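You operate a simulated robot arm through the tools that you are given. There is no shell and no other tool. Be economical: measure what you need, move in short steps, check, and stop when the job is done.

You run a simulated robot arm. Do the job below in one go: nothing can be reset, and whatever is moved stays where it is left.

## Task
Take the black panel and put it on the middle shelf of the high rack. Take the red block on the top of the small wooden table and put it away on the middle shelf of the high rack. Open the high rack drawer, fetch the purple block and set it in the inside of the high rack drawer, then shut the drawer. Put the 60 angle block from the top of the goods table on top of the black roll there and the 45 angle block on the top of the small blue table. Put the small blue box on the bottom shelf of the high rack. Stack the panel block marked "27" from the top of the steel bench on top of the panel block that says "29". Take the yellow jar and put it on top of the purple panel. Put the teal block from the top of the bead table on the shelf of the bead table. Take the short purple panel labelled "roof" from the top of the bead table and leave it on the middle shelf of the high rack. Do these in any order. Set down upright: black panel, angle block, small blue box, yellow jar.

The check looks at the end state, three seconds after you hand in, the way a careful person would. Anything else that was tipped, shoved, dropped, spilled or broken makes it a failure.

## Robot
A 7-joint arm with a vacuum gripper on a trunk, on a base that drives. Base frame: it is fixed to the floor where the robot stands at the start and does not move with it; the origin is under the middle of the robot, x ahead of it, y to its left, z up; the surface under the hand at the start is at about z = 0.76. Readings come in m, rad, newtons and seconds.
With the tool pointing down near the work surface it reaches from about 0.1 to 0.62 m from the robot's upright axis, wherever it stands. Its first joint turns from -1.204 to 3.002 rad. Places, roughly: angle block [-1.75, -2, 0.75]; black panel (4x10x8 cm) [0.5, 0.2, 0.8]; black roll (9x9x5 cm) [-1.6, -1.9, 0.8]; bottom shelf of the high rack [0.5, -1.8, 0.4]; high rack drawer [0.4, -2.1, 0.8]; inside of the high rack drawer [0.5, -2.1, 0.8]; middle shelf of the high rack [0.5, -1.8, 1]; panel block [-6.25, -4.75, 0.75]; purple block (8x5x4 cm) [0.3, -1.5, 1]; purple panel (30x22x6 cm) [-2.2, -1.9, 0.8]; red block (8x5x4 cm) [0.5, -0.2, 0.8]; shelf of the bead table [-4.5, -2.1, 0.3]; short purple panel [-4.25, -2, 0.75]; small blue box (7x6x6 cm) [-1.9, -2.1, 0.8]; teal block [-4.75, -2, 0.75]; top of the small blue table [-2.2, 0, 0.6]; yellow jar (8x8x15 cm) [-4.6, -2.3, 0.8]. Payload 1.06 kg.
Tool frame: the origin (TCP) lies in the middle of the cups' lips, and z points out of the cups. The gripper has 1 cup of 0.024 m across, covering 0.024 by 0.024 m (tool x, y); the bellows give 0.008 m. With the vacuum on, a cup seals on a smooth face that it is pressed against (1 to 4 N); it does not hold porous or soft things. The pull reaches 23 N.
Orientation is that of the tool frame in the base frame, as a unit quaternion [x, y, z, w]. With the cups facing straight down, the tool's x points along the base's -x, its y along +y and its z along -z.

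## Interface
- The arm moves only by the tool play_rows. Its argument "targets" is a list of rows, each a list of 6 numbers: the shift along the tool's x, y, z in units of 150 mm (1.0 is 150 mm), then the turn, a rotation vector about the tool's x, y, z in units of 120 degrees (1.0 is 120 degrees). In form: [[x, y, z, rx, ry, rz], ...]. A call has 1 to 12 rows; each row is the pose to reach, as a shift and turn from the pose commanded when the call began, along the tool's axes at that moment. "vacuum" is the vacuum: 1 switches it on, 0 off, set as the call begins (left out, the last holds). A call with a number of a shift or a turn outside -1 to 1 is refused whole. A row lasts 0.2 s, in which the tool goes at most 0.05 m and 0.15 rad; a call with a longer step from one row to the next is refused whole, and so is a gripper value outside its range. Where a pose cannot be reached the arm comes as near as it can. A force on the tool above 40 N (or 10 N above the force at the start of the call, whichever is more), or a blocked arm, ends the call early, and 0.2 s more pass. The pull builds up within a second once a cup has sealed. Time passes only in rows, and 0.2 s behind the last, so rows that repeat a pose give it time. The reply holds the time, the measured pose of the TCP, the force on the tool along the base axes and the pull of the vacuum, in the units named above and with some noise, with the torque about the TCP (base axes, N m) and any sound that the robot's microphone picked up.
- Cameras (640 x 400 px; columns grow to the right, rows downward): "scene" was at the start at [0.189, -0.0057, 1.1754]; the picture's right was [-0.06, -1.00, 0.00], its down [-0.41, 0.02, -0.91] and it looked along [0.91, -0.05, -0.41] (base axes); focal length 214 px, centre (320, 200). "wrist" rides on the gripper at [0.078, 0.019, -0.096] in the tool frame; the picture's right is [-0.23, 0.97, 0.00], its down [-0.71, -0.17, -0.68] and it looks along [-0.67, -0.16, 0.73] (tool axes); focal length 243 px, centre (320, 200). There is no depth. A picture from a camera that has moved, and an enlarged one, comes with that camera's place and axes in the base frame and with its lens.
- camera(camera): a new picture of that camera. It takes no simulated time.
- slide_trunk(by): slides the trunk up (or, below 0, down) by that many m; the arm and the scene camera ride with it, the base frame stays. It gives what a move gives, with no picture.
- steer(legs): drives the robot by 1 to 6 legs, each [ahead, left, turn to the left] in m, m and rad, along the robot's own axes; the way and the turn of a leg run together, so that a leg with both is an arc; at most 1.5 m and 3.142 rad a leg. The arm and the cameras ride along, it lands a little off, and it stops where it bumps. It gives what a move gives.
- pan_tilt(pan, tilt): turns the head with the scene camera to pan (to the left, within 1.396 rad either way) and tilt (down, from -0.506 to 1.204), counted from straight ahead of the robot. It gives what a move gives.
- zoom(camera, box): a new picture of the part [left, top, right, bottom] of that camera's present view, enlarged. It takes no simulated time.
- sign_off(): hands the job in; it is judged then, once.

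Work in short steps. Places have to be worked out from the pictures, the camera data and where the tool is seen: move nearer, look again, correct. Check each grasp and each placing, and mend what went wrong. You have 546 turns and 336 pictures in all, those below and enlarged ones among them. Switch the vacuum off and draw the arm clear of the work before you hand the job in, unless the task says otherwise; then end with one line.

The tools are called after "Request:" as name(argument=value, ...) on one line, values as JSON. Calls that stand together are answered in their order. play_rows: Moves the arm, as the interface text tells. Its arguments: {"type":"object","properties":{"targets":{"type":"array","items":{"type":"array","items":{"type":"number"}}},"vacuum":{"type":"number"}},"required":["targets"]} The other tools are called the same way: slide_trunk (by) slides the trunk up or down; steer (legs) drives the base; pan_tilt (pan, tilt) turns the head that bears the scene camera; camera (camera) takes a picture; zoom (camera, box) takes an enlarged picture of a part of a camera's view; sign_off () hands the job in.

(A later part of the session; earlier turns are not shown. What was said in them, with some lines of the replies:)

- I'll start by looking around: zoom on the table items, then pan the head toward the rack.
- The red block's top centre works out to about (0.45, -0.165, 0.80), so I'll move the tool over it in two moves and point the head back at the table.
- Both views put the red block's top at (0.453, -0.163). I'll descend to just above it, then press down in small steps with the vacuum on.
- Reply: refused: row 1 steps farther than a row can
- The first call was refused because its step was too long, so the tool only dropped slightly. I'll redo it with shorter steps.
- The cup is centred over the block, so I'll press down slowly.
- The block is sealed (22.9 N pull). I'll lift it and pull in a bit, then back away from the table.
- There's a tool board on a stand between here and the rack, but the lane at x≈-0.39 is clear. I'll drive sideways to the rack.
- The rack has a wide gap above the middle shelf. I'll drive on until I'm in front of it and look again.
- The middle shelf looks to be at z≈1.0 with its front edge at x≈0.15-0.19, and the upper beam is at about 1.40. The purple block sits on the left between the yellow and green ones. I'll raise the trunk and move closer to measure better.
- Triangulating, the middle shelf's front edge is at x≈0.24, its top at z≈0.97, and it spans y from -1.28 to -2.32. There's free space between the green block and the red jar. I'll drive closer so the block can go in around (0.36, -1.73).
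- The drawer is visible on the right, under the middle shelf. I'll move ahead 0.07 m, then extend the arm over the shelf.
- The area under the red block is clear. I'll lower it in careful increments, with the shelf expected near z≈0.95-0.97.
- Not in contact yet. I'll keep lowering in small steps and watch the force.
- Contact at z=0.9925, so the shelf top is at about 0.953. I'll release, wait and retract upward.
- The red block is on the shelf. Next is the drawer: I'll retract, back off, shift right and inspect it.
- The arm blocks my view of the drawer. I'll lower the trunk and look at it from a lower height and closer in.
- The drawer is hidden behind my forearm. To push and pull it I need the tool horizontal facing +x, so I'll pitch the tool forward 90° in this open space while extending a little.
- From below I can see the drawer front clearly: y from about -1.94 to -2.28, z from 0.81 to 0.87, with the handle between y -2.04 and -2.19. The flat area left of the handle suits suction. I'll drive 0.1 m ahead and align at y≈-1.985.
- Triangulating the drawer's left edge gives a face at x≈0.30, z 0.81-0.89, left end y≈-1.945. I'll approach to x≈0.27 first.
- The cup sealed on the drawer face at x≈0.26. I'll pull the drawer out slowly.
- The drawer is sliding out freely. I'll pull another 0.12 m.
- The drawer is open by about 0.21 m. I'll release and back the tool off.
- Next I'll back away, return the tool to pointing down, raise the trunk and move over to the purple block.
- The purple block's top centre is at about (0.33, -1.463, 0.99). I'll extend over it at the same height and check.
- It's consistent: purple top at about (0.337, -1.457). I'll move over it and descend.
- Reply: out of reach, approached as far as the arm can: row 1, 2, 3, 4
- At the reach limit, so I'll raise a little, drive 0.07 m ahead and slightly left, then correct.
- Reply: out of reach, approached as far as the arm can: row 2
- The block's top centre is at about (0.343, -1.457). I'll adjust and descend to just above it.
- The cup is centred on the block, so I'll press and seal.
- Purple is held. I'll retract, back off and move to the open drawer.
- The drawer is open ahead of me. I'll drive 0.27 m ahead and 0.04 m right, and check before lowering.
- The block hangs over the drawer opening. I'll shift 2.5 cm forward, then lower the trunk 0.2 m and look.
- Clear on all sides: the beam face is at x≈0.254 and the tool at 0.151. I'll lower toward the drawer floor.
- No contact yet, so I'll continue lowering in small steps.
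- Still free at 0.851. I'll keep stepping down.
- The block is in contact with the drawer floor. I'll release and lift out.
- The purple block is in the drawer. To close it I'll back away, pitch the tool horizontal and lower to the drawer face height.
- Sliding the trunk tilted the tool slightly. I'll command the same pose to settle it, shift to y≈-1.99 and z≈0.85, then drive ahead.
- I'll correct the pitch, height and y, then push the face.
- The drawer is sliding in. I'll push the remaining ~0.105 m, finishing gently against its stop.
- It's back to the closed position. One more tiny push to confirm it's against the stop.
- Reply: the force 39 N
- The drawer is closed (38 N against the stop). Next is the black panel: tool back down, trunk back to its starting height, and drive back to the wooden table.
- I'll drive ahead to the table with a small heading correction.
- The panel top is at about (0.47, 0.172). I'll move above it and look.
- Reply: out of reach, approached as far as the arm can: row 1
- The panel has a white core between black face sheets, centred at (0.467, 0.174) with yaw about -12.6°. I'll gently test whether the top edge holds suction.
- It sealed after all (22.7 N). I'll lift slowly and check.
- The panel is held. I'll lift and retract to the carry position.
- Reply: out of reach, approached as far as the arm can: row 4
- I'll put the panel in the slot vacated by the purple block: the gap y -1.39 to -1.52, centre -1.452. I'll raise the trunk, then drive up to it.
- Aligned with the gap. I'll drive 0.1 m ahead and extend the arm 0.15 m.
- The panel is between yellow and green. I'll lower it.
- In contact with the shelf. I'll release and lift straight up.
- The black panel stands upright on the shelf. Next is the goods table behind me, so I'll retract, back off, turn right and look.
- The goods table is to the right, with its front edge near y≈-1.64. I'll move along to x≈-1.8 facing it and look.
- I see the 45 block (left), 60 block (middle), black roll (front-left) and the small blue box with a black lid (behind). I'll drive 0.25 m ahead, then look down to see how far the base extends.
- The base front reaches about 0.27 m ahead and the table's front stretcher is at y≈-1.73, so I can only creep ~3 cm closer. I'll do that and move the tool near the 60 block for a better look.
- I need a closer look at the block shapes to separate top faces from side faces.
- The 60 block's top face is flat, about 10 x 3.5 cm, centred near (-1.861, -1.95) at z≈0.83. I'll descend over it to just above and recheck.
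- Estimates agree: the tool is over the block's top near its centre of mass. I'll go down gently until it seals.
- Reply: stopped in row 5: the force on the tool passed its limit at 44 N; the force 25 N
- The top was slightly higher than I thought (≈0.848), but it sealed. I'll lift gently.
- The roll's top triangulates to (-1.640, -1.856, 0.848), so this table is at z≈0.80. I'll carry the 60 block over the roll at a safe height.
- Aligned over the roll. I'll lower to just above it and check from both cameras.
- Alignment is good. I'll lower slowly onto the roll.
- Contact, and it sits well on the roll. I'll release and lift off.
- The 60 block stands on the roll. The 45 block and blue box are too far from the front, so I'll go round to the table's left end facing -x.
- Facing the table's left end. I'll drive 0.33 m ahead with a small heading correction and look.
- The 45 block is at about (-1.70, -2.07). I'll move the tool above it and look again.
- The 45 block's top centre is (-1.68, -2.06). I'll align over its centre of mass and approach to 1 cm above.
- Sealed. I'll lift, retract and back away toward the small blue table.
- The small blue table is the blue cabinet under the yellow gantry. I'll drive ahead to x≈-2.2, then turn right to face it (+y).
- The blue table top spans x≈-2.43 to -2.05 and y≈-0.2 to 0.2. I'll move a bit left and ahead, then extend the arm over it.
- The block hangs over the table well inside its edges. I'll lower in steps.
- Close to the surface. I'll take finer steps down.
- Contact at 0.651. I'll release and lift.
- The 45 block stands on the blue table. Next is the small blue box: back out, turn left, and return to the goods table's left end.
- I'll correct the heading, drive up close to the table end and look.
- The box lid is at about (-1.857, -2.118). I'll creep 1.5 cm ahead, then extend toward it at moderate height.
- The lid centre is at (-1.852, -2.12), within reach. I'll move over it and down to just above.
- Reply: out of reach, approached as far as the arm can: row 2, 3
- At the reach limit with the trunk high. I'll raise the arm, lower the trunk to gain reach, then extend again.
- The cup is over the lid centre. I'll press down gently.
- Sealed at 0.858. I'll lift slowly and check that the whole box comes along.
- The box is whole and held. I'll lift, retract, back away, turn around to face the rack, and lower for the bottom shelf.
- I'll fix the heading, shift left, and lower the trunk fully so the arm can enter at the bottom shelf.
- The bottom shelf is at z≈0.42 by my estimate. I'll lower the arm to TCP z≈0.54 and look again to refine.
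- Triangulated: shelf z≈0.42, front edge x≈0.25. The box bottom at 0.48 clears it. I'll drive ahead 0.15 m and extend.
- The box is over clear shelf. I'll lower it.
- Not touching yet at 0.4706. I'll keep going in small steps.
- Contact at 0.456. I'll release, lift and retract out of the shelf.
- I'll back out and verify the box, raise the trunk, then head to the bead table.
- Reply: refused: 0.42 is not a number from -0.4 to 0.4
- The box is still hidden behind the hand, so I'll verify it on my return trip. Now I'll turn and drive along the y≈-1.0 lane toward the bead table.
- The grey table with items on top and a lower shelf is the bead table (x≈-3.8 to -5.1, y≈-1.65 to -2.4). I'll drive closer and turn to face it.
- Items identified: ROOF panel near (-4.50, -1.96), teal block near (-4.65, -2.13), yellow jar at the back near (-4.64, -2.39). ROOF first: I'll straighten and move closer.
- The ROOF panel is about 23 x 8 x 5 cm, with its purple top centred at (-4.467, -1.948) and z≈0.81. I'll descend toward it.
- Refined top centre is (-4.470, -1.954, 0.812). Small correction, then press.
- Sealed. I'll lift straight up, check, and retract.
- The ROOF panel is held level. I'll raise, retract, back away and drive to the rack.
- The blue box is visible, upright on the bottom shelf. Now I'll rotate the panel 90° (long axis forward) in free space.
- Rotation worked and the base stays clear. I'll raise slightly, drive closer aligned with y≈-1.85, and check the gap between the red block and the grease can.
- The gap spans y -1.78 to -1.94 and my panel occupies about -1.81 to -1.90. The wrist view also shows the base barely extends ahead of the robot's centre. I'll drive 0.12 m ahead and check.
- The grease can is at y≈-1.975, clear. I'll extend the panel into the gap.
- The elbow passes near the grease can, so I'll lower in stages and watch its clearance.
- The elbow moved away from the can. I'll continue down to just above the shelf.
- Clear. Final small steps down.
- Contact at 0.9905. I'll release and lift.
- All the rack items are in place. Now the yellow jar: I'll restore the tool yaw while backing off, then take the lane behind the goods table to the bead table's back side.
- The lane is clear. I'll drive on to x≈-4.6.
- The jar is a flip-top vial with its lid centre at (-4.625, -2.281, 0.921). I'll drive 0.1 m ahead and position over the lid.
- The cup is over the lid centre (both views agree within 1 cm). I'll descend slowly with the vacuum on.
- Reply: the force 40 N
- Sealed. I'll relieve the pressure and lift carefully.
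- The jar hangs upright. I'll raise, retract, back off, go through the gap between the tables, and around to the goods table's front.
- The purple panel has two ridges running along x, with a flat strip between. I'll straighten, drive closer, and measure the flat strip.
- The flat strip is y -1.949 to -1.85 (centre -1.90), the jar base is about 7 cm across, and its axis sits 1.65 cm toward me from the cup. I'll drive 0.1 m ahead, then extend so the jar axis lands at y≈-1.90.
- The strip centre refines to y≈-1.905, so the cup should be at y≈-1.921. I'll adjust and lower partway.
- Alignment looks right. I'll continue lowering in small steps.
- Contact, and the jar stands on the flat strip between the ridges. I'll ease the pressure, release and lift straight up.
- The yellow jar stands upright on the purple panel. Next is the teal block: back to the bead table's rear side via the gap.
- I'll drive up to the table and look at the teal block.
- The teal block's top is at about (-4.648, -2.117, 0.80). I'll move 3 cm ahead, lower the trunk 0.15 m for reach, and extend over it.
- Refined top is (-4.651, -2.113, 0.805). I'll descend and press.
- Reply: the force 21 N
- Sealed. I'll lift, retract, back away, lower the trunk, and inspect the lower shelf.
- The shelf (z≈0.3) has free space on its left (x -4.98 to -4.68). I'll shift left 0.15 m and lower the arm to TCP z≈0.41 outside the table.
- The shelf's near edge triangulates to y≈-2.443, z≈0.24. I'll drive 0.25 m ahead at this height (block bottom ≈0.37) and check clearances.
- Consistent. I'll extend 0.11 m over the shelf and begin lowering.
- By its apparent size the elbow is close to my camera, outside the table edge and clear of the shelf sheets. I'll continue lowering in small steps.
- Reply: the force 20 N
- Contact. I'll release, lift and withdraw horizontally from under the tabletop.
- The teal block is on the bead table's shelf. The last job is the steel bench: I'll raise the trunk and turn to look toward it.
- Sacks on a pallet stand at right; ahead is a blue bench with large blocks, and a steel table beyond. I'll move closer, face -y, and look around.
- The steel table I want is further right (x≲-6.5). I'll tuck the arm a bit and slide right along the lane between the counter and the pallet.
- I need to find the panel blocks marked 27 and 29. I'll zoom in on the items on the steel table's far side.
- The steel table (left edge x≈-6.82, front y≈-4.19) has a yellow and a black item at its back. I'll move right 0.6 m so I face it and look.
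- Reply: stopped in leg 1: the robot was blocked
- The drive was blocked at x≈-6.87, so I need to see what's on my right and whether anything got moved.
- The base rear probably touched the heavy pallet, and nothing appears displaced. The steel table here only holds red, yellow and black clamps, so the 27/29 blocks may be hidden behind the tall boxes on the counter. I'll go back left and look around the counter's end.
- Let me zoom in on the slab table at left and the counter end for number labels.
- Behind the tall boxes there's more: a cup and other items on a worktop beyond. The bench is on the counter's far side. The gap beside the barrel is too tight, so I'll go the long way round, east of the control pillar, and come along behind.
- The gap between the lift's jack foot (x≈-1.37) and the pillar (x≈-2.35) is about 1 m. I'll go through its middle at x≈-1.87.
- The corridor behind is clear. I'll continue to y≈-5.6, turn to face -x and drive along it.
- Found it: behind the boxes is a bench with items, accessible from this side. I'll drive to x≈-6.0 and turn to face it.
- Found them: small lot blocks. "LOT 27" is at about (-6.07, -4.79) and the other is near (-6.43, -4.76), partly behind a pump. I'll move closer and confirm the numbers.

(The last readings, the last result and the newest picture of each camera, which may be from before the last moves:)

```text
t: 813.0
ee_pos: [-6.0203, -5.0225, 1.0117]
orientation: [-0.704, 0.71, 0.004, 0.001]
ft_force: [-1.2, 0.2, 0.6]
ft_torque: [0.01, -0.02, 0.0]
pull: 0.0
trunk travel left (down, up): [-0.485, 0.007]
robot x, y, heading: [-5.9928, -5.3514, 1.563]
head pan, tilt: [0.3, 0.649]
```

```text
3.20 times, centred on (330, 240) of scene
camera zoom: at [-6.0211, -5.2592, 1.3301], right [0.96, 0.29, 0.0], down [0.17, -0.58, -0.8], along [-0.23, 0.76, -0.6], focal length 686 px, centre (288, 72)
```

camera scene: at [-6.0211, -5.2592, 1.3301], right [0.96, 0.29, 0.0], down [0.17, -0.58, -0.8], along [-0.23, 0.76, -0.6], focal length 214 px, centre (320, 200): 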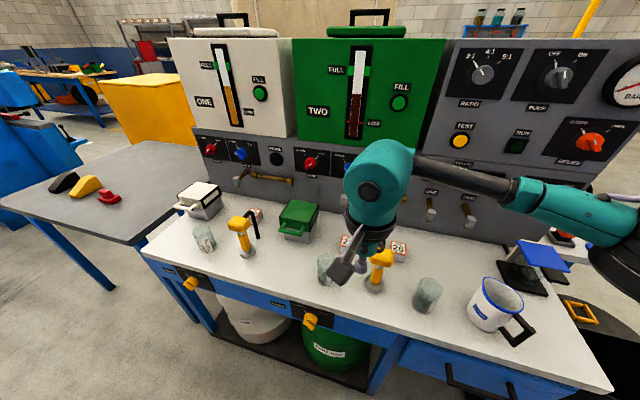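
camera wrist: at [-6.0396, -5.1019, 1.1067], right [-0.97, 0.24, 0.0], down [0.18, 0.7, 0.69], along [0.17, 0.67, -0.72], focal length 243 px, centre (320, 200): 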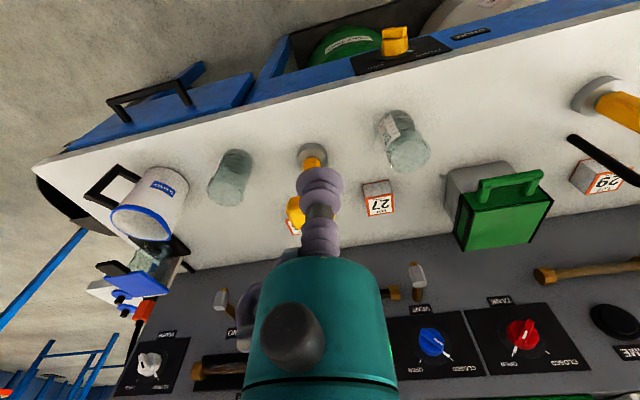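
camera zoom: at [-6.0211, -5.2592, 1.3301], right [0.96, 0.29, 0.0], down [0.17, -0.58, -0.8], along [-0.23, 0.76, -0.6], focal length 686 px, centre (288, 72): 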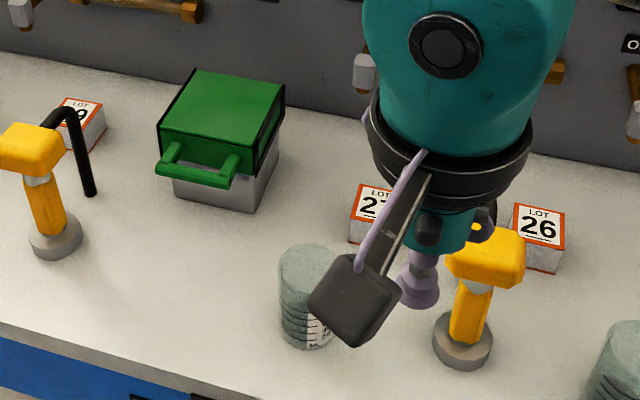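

Now clear: blocks 26, 27 and 29. 27 is at about (-6.072, -4.770, top≈0.79) and 29 at (-6.449, -4.728). I'll move 0.08 m ahead and lower toward 27, staying clear of the pump, beaker and levers.

Request:
steer(legs=[[0.08, 0.04, 0]])

Request:
play_rows(targets=[[-0.25, 0.02, 0, 0, 0, 0], [-0.5, 0.04, 0, 0, 0, 0], [-0.75, 0.06, 0, 0, 0, 0], [-1, 0.08, 0, 0, 0, 0]])

Request:
camera(camera="wrist")

Request:
camera(camera="scene")

```text
t: 814.1
ee_pos: [-6.0605, -4.9421, 1.0126]
orientation: [-0.705, 0.709, 0.003, 0.0]
ft_force: [-0.4, 0.4, -0.3]
ft_torque: [-0.03, 0.0, 0.01]
pull: 0.0
trunk travel left (down, up): [-0.485, 0.007]
robot x, y, heading: [-6.0338, -5.2722, 1.558]
head pan, tilt: [0.3, 0.649]
```

```text
t: 815.1
ee_pos: [-6.0721, -4.7936, 1.0132]
orientation: [-0.705, 0.709, 0.004, 0.0]
ft_force: [0.6, 0.0, 0.4]
ft_torque: [0.01, 0.0, 0.04]
pull: 0.1
trunk travel left (down, up): [-0.485, 0.007]
robot x, y, heading: [-6.0352, -5.2718, 1.561]
head pan, tilt: [0.3, 0.649]
```

```text
117 pictures are left
camera wrist: at [-6.0914, -4.8723, 1.1081], right [-0.97, 0.24, 0.0], down [0.18, 0.7, 0.69], along [0.16, 0.67, -0.72], focal length 243 px, centre (320, 200)
```

wrist: 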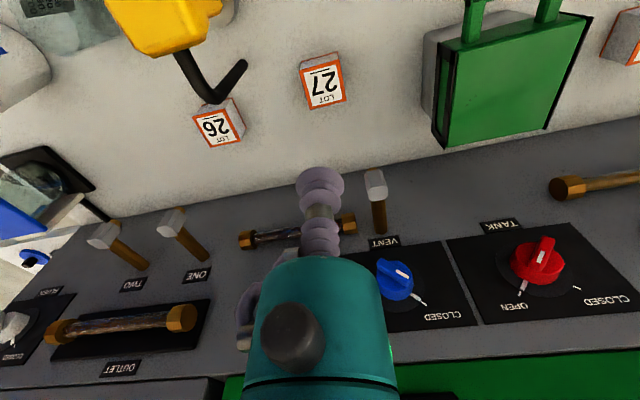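

```text
116 pictures are left
camera scene: at [-6.0607, -5.1795, 1.33], right [0.96, 0.29, 0.0], down [0.17, -0.58, -0.8], along [-0.23, 0.76, -0.6], focal length 214 px, centre (320, 200)
```

scene: 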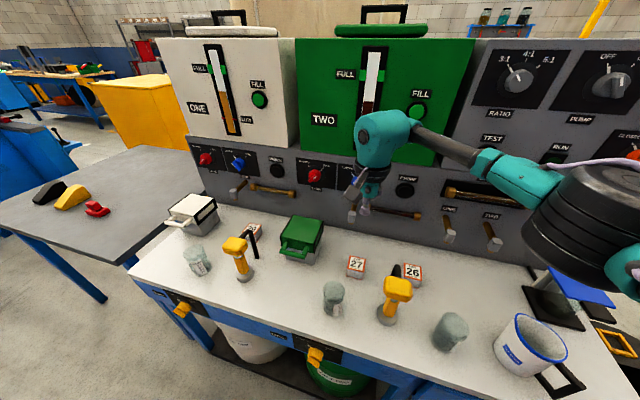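

27 triangulates to (-6.072, -4.768, 0.777). I'll descend over it; the lever knob is about 9 cm from the tool axis, which is clear.

Request:
play_rows(targets=[[-0.08, 0, 0.1, 0, 0, 0], [-0.17, 0, 0.25, 0, 0, 0], [-0.17, 0, 0.5, 0, 0, 0], [-0.17, 0, 0.75, 0, 0, 0], [-0.17, 0, 1, 0, 0, 0]], vacuum=1)

Request:
camera(camera="wrist")

Request:
zoom(camera="scene", box=[280, 100, 480, 320])

```text
t: 816.3
ee_pos: [-6.0725, -4.7666, 0.8609]
orientation: [-0.705, 0.709, 0.004, 0.002]
ft_force: [-0.3, 0.4, 0.9]
ft_torque: [0.01, -0.02, -0.02]
pull: 0.0
trunk travel left (down, up): [-0.485, 0.007]
robot x, y, heading: [-6.0387, -5.2714, 1.561]
head pan, tilt: [0.3, 0.649]
```

```text
115 pictures are left
camera wrist: at [-6.0926, -4.8468, 0.9561], right [-0.97, 0.24, 0.0], down [0.18, 0.7, 0.69], along [0.16, 0.67, -0.72], focal length 243 px, centre (320, 200)
```

wrist: 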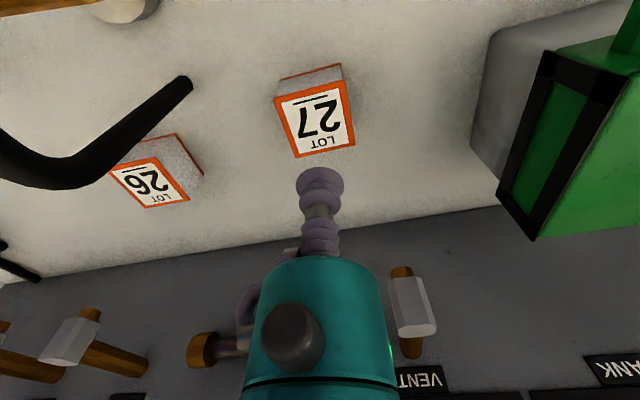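

```text
1.82 times, centred on (380, 210) of scene
camera zoom: at [-6.0606, -5.1797, 1.33], right [0.96, 0.29, 0.0], down [0.17, -0.58, -0.8], along [-0.23, 0.76, -0.6], focal length 390 px, centre (211, 182)
```

zoom: 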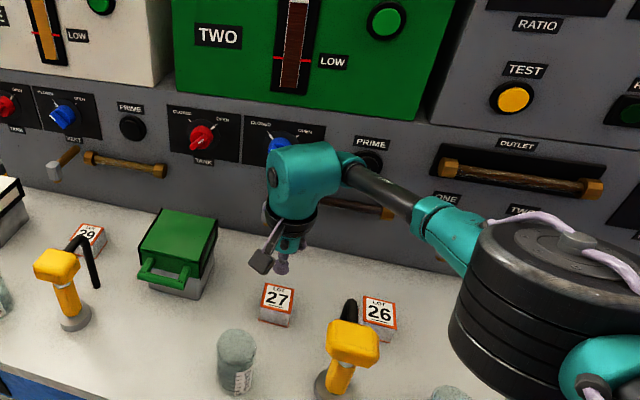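

Directly over the 27 label. I'll continue down and press gently.

Request:
play_rows(targets=[[0, 0, 0.2, 0, 0, 0], [0, 0, 0.4, 0, 0, 0], [0, 0, 0.47, 0, 0, 0], [0, 0, 0.51, 0, 0, 0]])

Request:
play_rows(targets=[[0, 0, 0.03, 0, 0, 0], [0, 0, 0.05, 0, 0, 0], [0, 0, 0.07, 0, 0, 0]])

```text
t: 817.3
ee_pos: [-6.0715, -4.7762, 0.7906]
orientation: [-0.704, 0.71, 0.005, 0.001]
ft_force: [-0.2, -0.9, 2.4]
ft_torque: [-0.07, 0.04, -0.02]
pull: 22.6
out of reach, approached as far as the arm can: row 2, 3, 4
trunk travel left (down, up): [-0.485, 0.007]
robot x, y, heading: [-6.0346, -5.2699, 1.562]
head pan, tilt: [0.3, 0.649]
```

```text
t: 818.1
ee_pos: [-6.0719, -4.7758, 0.7874]
orientation: [-0.706, 0.708, 0.007, 0.002]
ft_force: [-1.0, 6.6, 17.7]
ft_torque: [-0.07, -0.04, -0.02]
pull: 22.4
out of reach, approached as far as the arm can: row 2, 3
trunk travel left (down, up): [-0.485, 0.007]
robot x, y, heading: [-6.0342, -5.272, 1.566]
head pan, tilt: [0.3, 0.649]
```

Sealed on 27. I'll lift to z≈0.98.

Request:
play_rows(targets=[[0, 0, -0.05, 0, 0, 0], [0, 0, -0.25, 0, 0, 0], [0, 0, -0.5, 0, 0, 0], [0, 0, -0.75, 0, 0, 0], [0, 0, -1, 0, 0, 0]])

Request:
play_rows(targets=[[0.1, 0, -0.15, 0, 0, 0], [0.2, 0, -0.3, 0, 0, 0]])

Request:
camera(camera="wrist")

Request:
camera(camera="scene")

```text
t: 819.3
ee_pos: [-6.0706, -4.7758, 0.9344]
orientation: [-0.704, 0.71, 0.002, 0.0]
ft_force: [0.2, 0.2, -0.4]
ft_torque: [-0.04, 0.02, 0.01]
pull: 23.0
trunk travel left (down, up): [-0.485, 0.007]
robot x, y, heading: [-6.036, -5.2728, 1.562]
head pan, tilt: [0.3, 0.649]
```

```text
t: 819.9
ee_pos: [-6.07, -4.8064, 0.9797]
orientation: [-0.704, 0.71, 0.003, 0.001]
ft_force: [-0.1, -0.7, -0.2]
ft_torque: [0.01, 0.02, 0.04]
pull: 23.0
trunk travel left (down, up): [-0.485, 0.007]
robot x, y, heading: [-6.0366, -5.2743, 1.56]
head pan, tilt: [0.3, 0.649]
```

```text
113 pictures are left
camera wrist: at [-6.0901, -4.8868, 1.0741], right [-0.97, 0.24, 0.0], down [0.18, 0.7, 0.69], along [0.16, 0.67, -0.72], focal length 243 px, centre (320, 200)
```

wrist: 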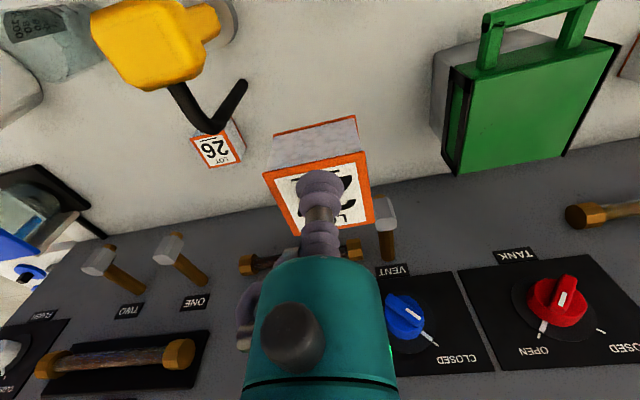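

```text
112 pictures are left
camera scene: at [-6.0604, -5.1799, 1.3301], right [0.96, 0.29, 0.0], down [0.17, -0.58, -0.8], along [-0.23, 0.76, -0.6], focal length 214 px, centre (320, 200)
```

scene: 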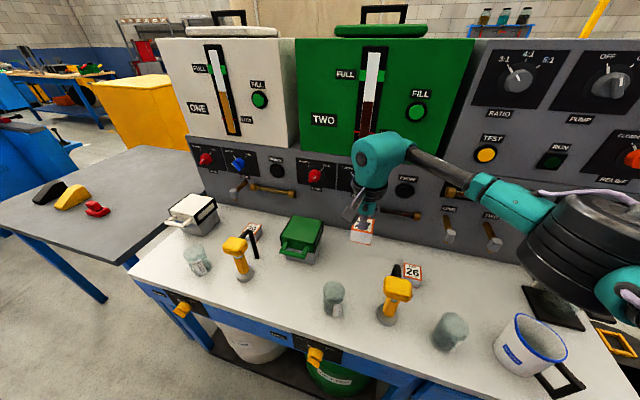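

27 is held, centred on the cup. I'll drive left 0.36 m toward 29 at this safe height.

Request:
steer(legs=[[0, 0.36, 0]])

Request:
camera(camera="wrist")

Request:
camera(camera="scene")

```text
t: 823.5
ee_pos: [-6.4307, -4.8065, 0.9788]
orientation: [0.708, -0.706, -0.004, -0.001]
ft_force: [-1.1, 0.4, -0.6]
ft_torque: [-0.01, -0.03, -0.03]
pull: 23.6
trunk travel left (down, up): [-0.485, 0.007]
robot x, y, heading: [-6.3928, -5.269, 1.571]
head pan, tilt: [0.3, 0.649]
```

```text
111 pictures are left
camera wrist: at [-6.4497, -4.8859, 1.0737], right [-0.97, 0.23, 0.0], down [0.17, 0.7, 0.69], along [0.16, 0.67, -0.72], focal length 243 px, centre (320, 200)
```

wrist: 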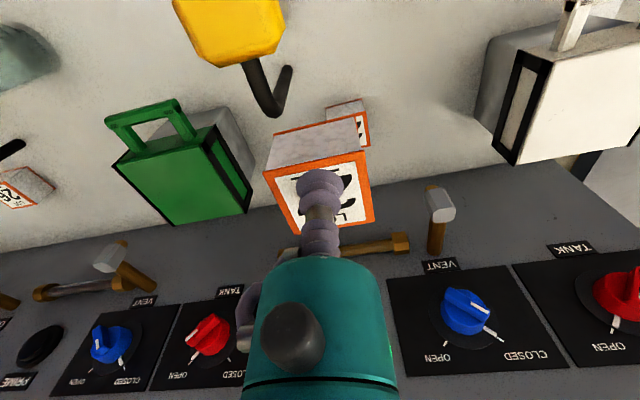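

```text
110 pictures are left
camera scene: at [-6.4174, -5.1789, 1.33], right [0.95, 0.3, 0.0], down [0.18, -0.58, -0.8], along [-0.24, 0.76, -0.6], focal length 214 px, centre (320, 200)
```

scene: 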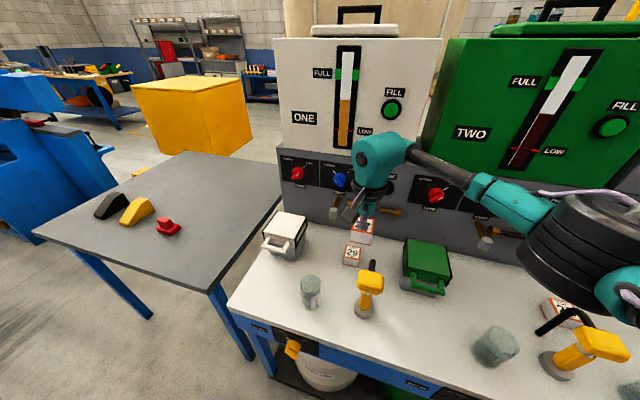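

Request:
zoom(camera="scene", box=[310, 190, 420, 310])

Request:
zoom(camera="wrist", box=[250, 70, 400, 240])

```text
3.33 times, centred on (365, 250) of scene
camera zoom: at [-6.4174, -5.1789, 1.33], right [0.95, 0.3, 0.0], down [0.18, -0.58, -0.8], along [-0.24, 0.76, -0.6], focal length 715 px, centre (170, 33)
```

zoom: 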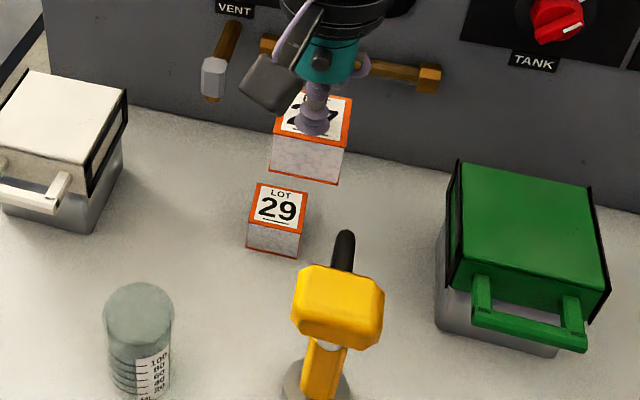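

```text
2.35 times, centred on (325, 155) of wrist
camera zoom: at [-6.4497, -4.8859, 1.0737], right [-0.97, 0.23, 0.0], down [0.17, 0.7, 0.69], along [0.16, 0.67, -0.72], focal length 571 px, centre (308, 306)
```

zoom: 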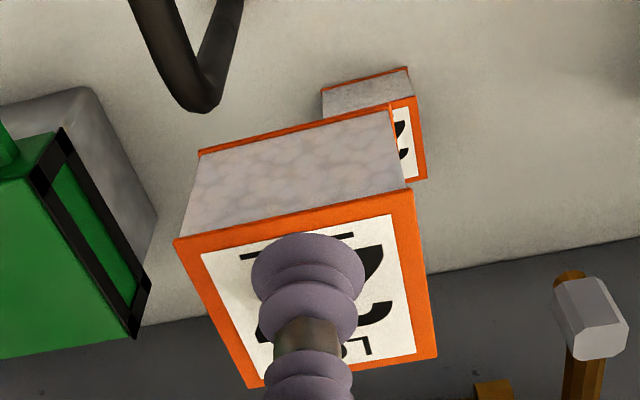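

29's top centre is at (-6.4515, -4.728), z≈0.79. I'll move above it, then descend to about 2 cm above contact.

Request:
play_rows(targets=[[-0.17, 0.05, 0, 0, 0, 0], [-0.34, 0.1, 0, 0, 0, 0], [-0.51, 0.13, 0.05, 0, 0, 0], [-0.51, 0.13, 0.3, 0, 0, 0], [-0.51, 0.13, 0.55, 0, 0, 0], [-0.51, 0.13, 0.8, 0, 0, 0]])

Request:
zoom(camera="scene", box=[310, 150, 420, 310])

Request:
camera(camera="wrist")

```text
t: 825.0
ee_pos: [-6.4484, -4.7485, 0.8878]
orientation: [0.707, -0.707, -0.003, -0.001]
ft_force: [-0.3, 0.1, -0.5]
ft_torque: [-0.02, -0.03, 0.0]
pull: 23.3
out of reach, approached as far as the arm can: row 3, 4, 5, 6
trunk travel left (down, up): [-0.485, 0.007]
robot x, y, heading: [-6.3931, -5.2721, 1.572]
head pan, tilt: [0.3, 0.649]
```

```text
2.50 times, centred on (365, 230) of scene
camera zoom: at [-6.4173, -5.179, 1.3301], right [0.95, 0.3, 0.0], down [0.18, -0.58, -0.8], along [-0.24, 0.76, -0.6], focal length 536 px, centre (208, 125)
```

zoom: 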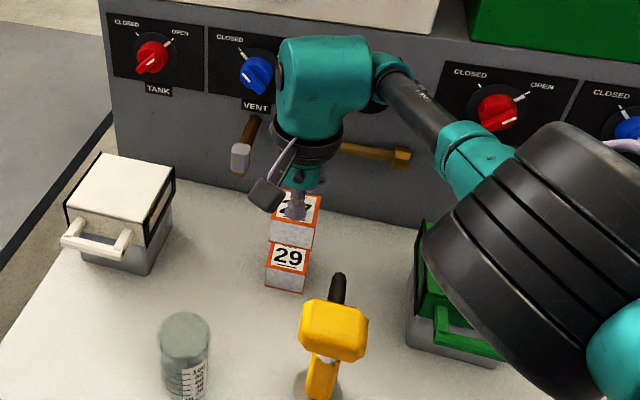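

```text
106 pictures are left
camera wrist: at [-6.468, -4.8282, 0.9832], right [-0.97, 0.23, 0.0], down [0.17, 0.7, 0.69], along [0.16, 0.67, -0.72], focal length 243 px, centre (320, 200)
```

wrist: 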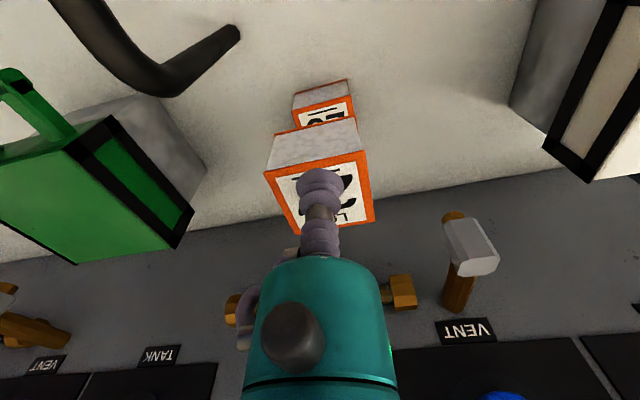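

At the reach limit again. I'll raise 5 cm, drive 4 cm ahead, then re-align.

Request:
play_rows(targets=[[0.1, 0, -0.2, 0, 0, 0], [0.2, 0, -0.4, 0, 0, 0]])

Request:
steer(legs=[[0.04, 0, 0]])

Request:
slide_trunk(by=-0.04)

```text
t: 825.5
ee_pos: [-6.4473, -4.7793, 0.9463]
orientation: [0.708, -0.706, -0.003, -0.003]
ft_force: [-0.1, 0.6, -0.9]
ft_torque: [-0.01, -0.01, -0.01]
pull: 23.1
trunk travel left (down, up): [-0.485, 0.007]
robot x, y, heading: [-6.3926, -5.2673, 1.57]
head pan, tilt: [0.3, 0.649]
```

```text
t: 826.4
ee_pos: [-6.4474, -4.7379, 0.9473]
orientation: [0.708, -0.706, -0.002, -0.001]
ft_force: [0.3, 0.2, -0.4]
ft_torque: [-0.04, 0.02, 0.0]
pull: 22.7
trunk travel left (down, up): [-0.485, 0.007]
robot x, y, heading: [-6.3903, -5.2303, 1.572]
head pan, tilt: [0.3, 0.649]
```

```text
t: 827.3
ee_pos: [-6.4472, -4.7383, 0.9071]
orientation: [0.708, -0.706, -0.003, -0.001]
ft_force: [-1.0, 0.4, -1.0]
ft_torque: [-0.03, 0.01, 0.0]
pull: 22.9
trunk travel left (down, up): [-0.445, 0.047]
robot x, y, heading: [-6.3883, -5.2354, 1.567]
head pan, tilt: [0.3, 0.649]
```

Request:
play_rows(targets=[[-0.055, 0.02, 0.1, 0, 0, 0], [-0.055, 0.02, 0.25, 0, 0, 0], [-0.055, 0.02, 0.36, 0, 0, 0]])

Request:
zoom(camera="scene", box=[310, 190, 420, 310])

Request:
zoom(camera="wrist", box=[250, 60, 400, 240])

```text
t: 828.1
ee_pos: [-6.4512, -4.7304, 0.8509]
orientation: [0.708, -0.706, -0.004, -0.001]
ft_force: [-0.1, 0.1, -0.3]
ft_torque: [-0.03, 0.0, 0.01]
pull: 23.2
trunk travel left (down, up): [-0.445, 0.047]
robot x, y, heading: [-6.39, -5.2295, 1.575]
head pan, tilt: [0.3, 0.649]
```

```text
3.33 times, centred on (365, 250) of scene
camera zoom: at [-6.4174, -5.0999, 1.2866], right [0.95, 0.3, 0.0], down [0.18, -0.58, -0.8], along [-0.24, 0.76, -0.6], focal length 715 px, centre (170, 33)
```

zoom: 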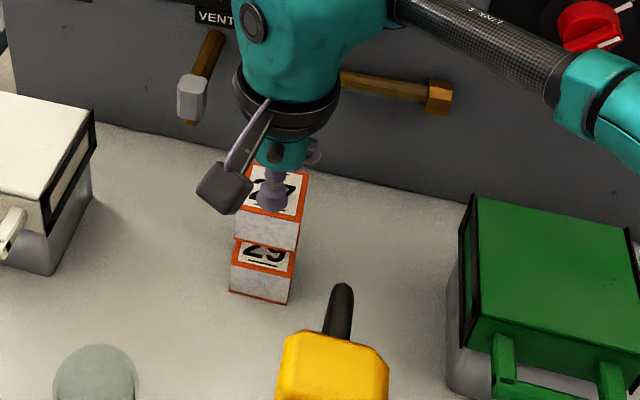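

```text
2.22 times, centred on (325, 150) of wrist
camera zoom: at [-6.47, -4.8097, 0.9457], right [-0.97, 0.23, 0.0], down [0.17, 0.7, 0.69], along [0.16, 0.67, -0.72], focal length 539 px, centre (309, 311)
```

zoom: 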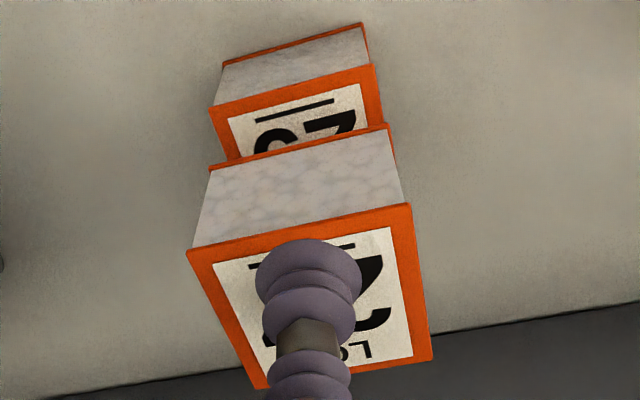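

27 appears about 7 mm too far back relative to 29; x matches. I'll correct that and lower slowly.

Request:
play_rows(targets=[[0.047, 0, 0, 0, 0, 0], [0.047, 0, 0.03, 0, 0, 0], [0.047, 0, 0.06, 0, 0, 0]])

Request:
zoom(camera="wrist", box=[250, 60, 400, 240])

Request:
zoom(camera="scene", box=[310, 190, 420, 310])

```text
t: 828.9
ee_pos: [-6.4506, -4.7372, 0.8409]
orientation: [0.708, -0.706, -0.003, -0.001]
ft_force: [0.7, 0.6, -1.1]
ft_torque: [0.03, -0.02, 0.0]
pull: 22.4
trunk travel left (down, up): [-0.445, 0.047]
robot x, y, heading: [-6.3903, -5.2309, 1.574]
head pan, tilt: [0.3, 0.649]
```

```text
2.22 times, centred on (325, 150) of wrist
camera zoom: at [-6.47, -4.8165, 0.9372], right [-0.97, 0.23, 0.0], down [0.17, 0.7, 0.69], along [0.16, 0.67, -0.72], focal length 539 px, centre (309, 311)
```

zoom: 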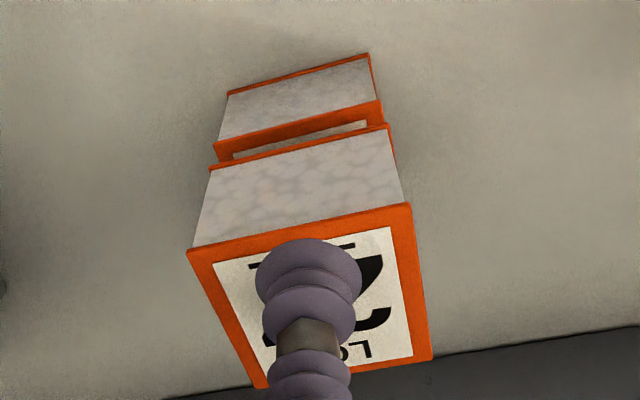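

```text
3.33 times, centred on (365, 250) of scene
camera zoom: at [-6.4174, -5.0999, 1.2866], right [0.95, 0.3, 0.0], down [0.18, -0.58, -0.8], along [-0.24, 0.76, -0.6], focal length 715 px, centre (170, 33)
```

zoom: 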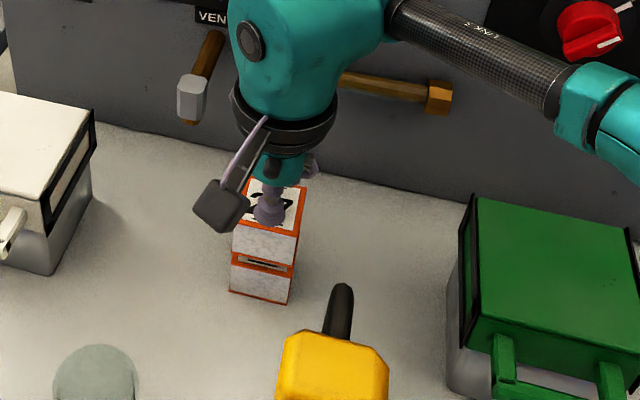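

Aligned within a few millimetres. I'll lower the final centimetre.

Request:
play_rows(targets=[[0, 0, 0.02, 0, 0, 0], [0, 0, 0.04, 0, 0, 0], [0, 0, 0.05, 0, 0, 0]])

Request:
play_rows(targets=[[0, 0, 0.015, 0, 0, 0], [0, 0, 0.03, 0, 0, 0]])

```text
t: 829.7
ee_pos: [-6.4515, -4.7374, 0.8361]
orientation: [0.707, -0.707, -0.004, -0.001]
ft_force: [0.3, -0.6, -0.9]
ft_torque: [-0.02, 0.01, 0.01]
pull: 22.8
trunk travel left (down, up): [-0.445, 0.047]
robot x, y, heading: [-6.3948, -5.2262, 1.57]
head pan, tilt: [0.3, 0.649]
```

```text
t: 830.3
ee_pos: [-6.4508, -4.7367, 0.8323]
orientation: [0.708, -0.706, -0.003, -0.001]
ft_force: [0.4, 0.6, -0.7]
ft_torque: [0.04, -0.04, 0.0]
pull: 22.9
trunk travel left (down, up): [-0.445, 0.047]
robot x, y, heading: [-6.391, -5.232, 1.575]
head pan, tilt: [0.3, 0.649]
```

Request:
play_rows(targets=[[0, 0, 0.015, 0, 0, 0], [0, 0, 0.025, 0, 0, 0]])

Request:
play_rows(targets=[[0, 0, 0.015, 0, 0, 0], [0, 0, 0.02, 0, 0, 0]])

```text
t: 830.9
ee_pos: [-6.4514, -4.736, 0.8291]
orientation: [0.708, -0.707, -0.005, -0.001]
ft_force: [-1.1, 0.9, 7.7]
ft_torque: [-0.03, 0.0, -0.01]
pull: 23.3
trunk travel left (down, up): [-0.445, 0.047]
robot x, y, heading: [-6.3927, -5.2299, 1.575]
head pan, tilt: [0.3, 0.649]
```

```text
t: 831.5
ee_pos: [-6.4505, -4.7376, 0.8262]
orientation: [0.707, -0.707, -0.004, -0.002]
ft_force: [0.6, 4.7, 18.6]
ft_torque: [-0.02, -0.02, -0.01]
pull: 22.7
trunk travel left (down, up): [-0.445, 0.047]
robot x, y, heading: [-6.3945, -5.2314, 1.569]
head pan, tilt: [0.3, 0.649]
```

Contact. I'll ease off, release and lift.

Request:
play_rows(targets=[[0, 0, -0.015, 0, 0, 0], [0, 0, -0.02, 0, 0, 0], [0, 0, -0.02, 0, 0, 0], [0, 0, -0.02, 0, 0, 0], [0, 0, -0.02, 0, 0, 0], [0, 0, -0.02, 0, 0, 0]], vacuum=0)

Request:
play_rows(targets=[[0, 0, -0.04, 0, 0, 0], [0, 0, -0.12, 0, 0, 0], [0, 0, -0.3, 0, 0, 0], [0, 0, -0.55, 0, 0, 0], [0, 0, -0.8, 0, 0, 0], [0.2, 0, -0.95, 0, 0, 0]])

Request:
zoom(camera="scene", box=[280, 150, 440, 310])

Request:
camera(camera="wrist")

```text
t: 832.9
ee_pos: [-6.4519, -4.7382, 0.828]
orientation: [0.708, -0.706, -0.004, -0.001]
ft_force: [0.3, -0.6, 2.3]
ft_torque: [-0.01, 0.0, 0.02]
pull: 0.0
trunk travel left (down, up): [-0.445, 0.047]
robot x, y, heading: [-6.3929, -5.2336, 1.57]
head pan, tilt: [0.3, 0.649]
```

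```text
t: 834.3
ee_pos: [-6.4516, -4.767, 0.9707]
orientation: [0.707, -0.707, -0.003, -0.002]
ft_force: [0.2, -1.0, -0.4]
ft_torque: [-0.01, 0.02, 0.02]
pull: 0.1
trunk travel left (down, up): [-0.445, 0.047]
robot x, y, heading: [-6.3916, -5.2293, 1.571]
head pan, tilt: [0.3, 0.649]
```

```text
2.50 times, centred on (360, 230) of scene
camera zoom: at [-6.4172, -5.1003, 1.2866], right [0.95, 0.3, 0.0], down [0.18, -0.58, -0.8], along [-0.24, 0.76, -0.6], focal length 536 px, centre (220, 125)
```

zoom: 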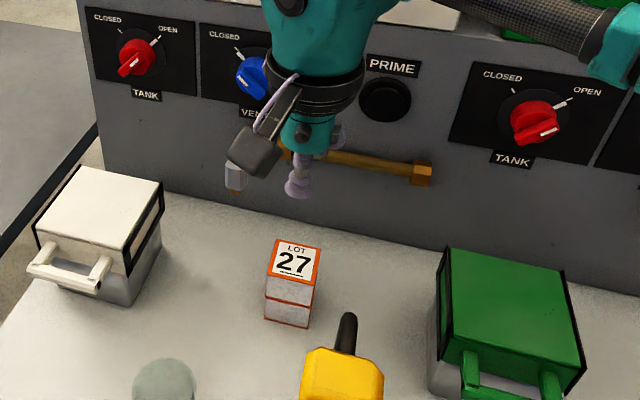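

```text
100 pictures are left
camera wrist: at [-6.471, -4.8465, 1.0666], right [-0.97, 0.23, 0.0], down [0.17, 0.7, 0.69], along [0.16, 0.67, -0.72], focal length 243 px, centre (320, 200)
```

wrist: 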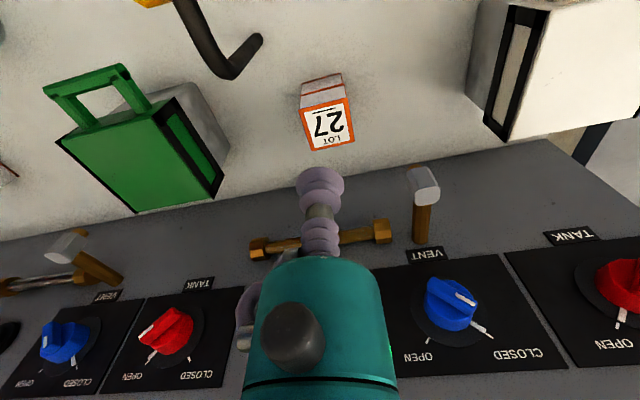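

27 sits neatly on 29. I'll draw the arm clear and back away, then take a last look at the bench.

Request:
play_rows(targets=[[0.2, 0, -0.15, 0, 0, 0], [0.45, 0, -0.3, 0, 0, 0], [0.7, 0, -0.3, 0, 0, 0], [0.95, 0, -0.3, 0, 0, 0]], vacuum=0)

Request:
steer(legs=[[-0.35, 0, 0]])

Request:
camera(camera="scene")

```text
t: 835.3
ee_pos: [-6.4516, -4.9091, 1.0147]
orientation: [-0.707, 0.707, 0.004, 0.002]
ft_force: [1.2, 0.5, 0.0]
ft_torque: [0.01, 0.0, 0.03]
pull: 0.1
trunk travel left (down, up): [-0.445, 0.047]
robot x, y, heading: [-6.3935, -5.2261, 1.574]
head pan, tilt: [0.3, 0.649]
```

```text
t: 837.5
ee_pos: [-6.4516, -5.2557, 1.0148]
orientation: [0.71, -0.704, -0.003, -0.002]
ft_force: [0.6, -0.1, -0.6]
ft_torque: [0.01, -0.01, -0.02]
pull: 0.0
trunk travel left (down, up): [-0.445, 0.047]
robot x, y, heading: [-6.3918, -5.5784, 1.58]
head pan, tilt: [0.3, 0.649]
```

```text
99 pictures are left
camera scene: at [-6.4165, -5.4473, 1.2867], right [0.95, 0.3, 0.0], down [0.18, -0.58, -0.8], along [-0.24, 0.76, -0.6], focal length 214 px, centre (320, 200)
```

scene: 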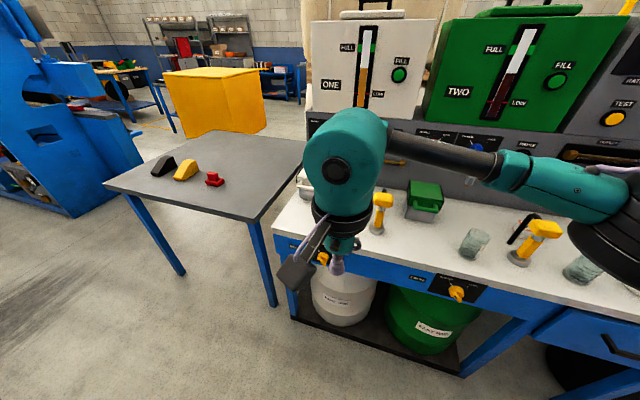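

All the placings were checked as they were made, the vacuum is off and the arm is clear, so I'm handing in.

Request:
sign_off()

```text
The job is handed in.
```

All nine jobs were done and the work is handed in; the only hitch was one drive that stopped against something unseen, probably the sack pallet beside the steel table, and nothing looked moved afterwards.
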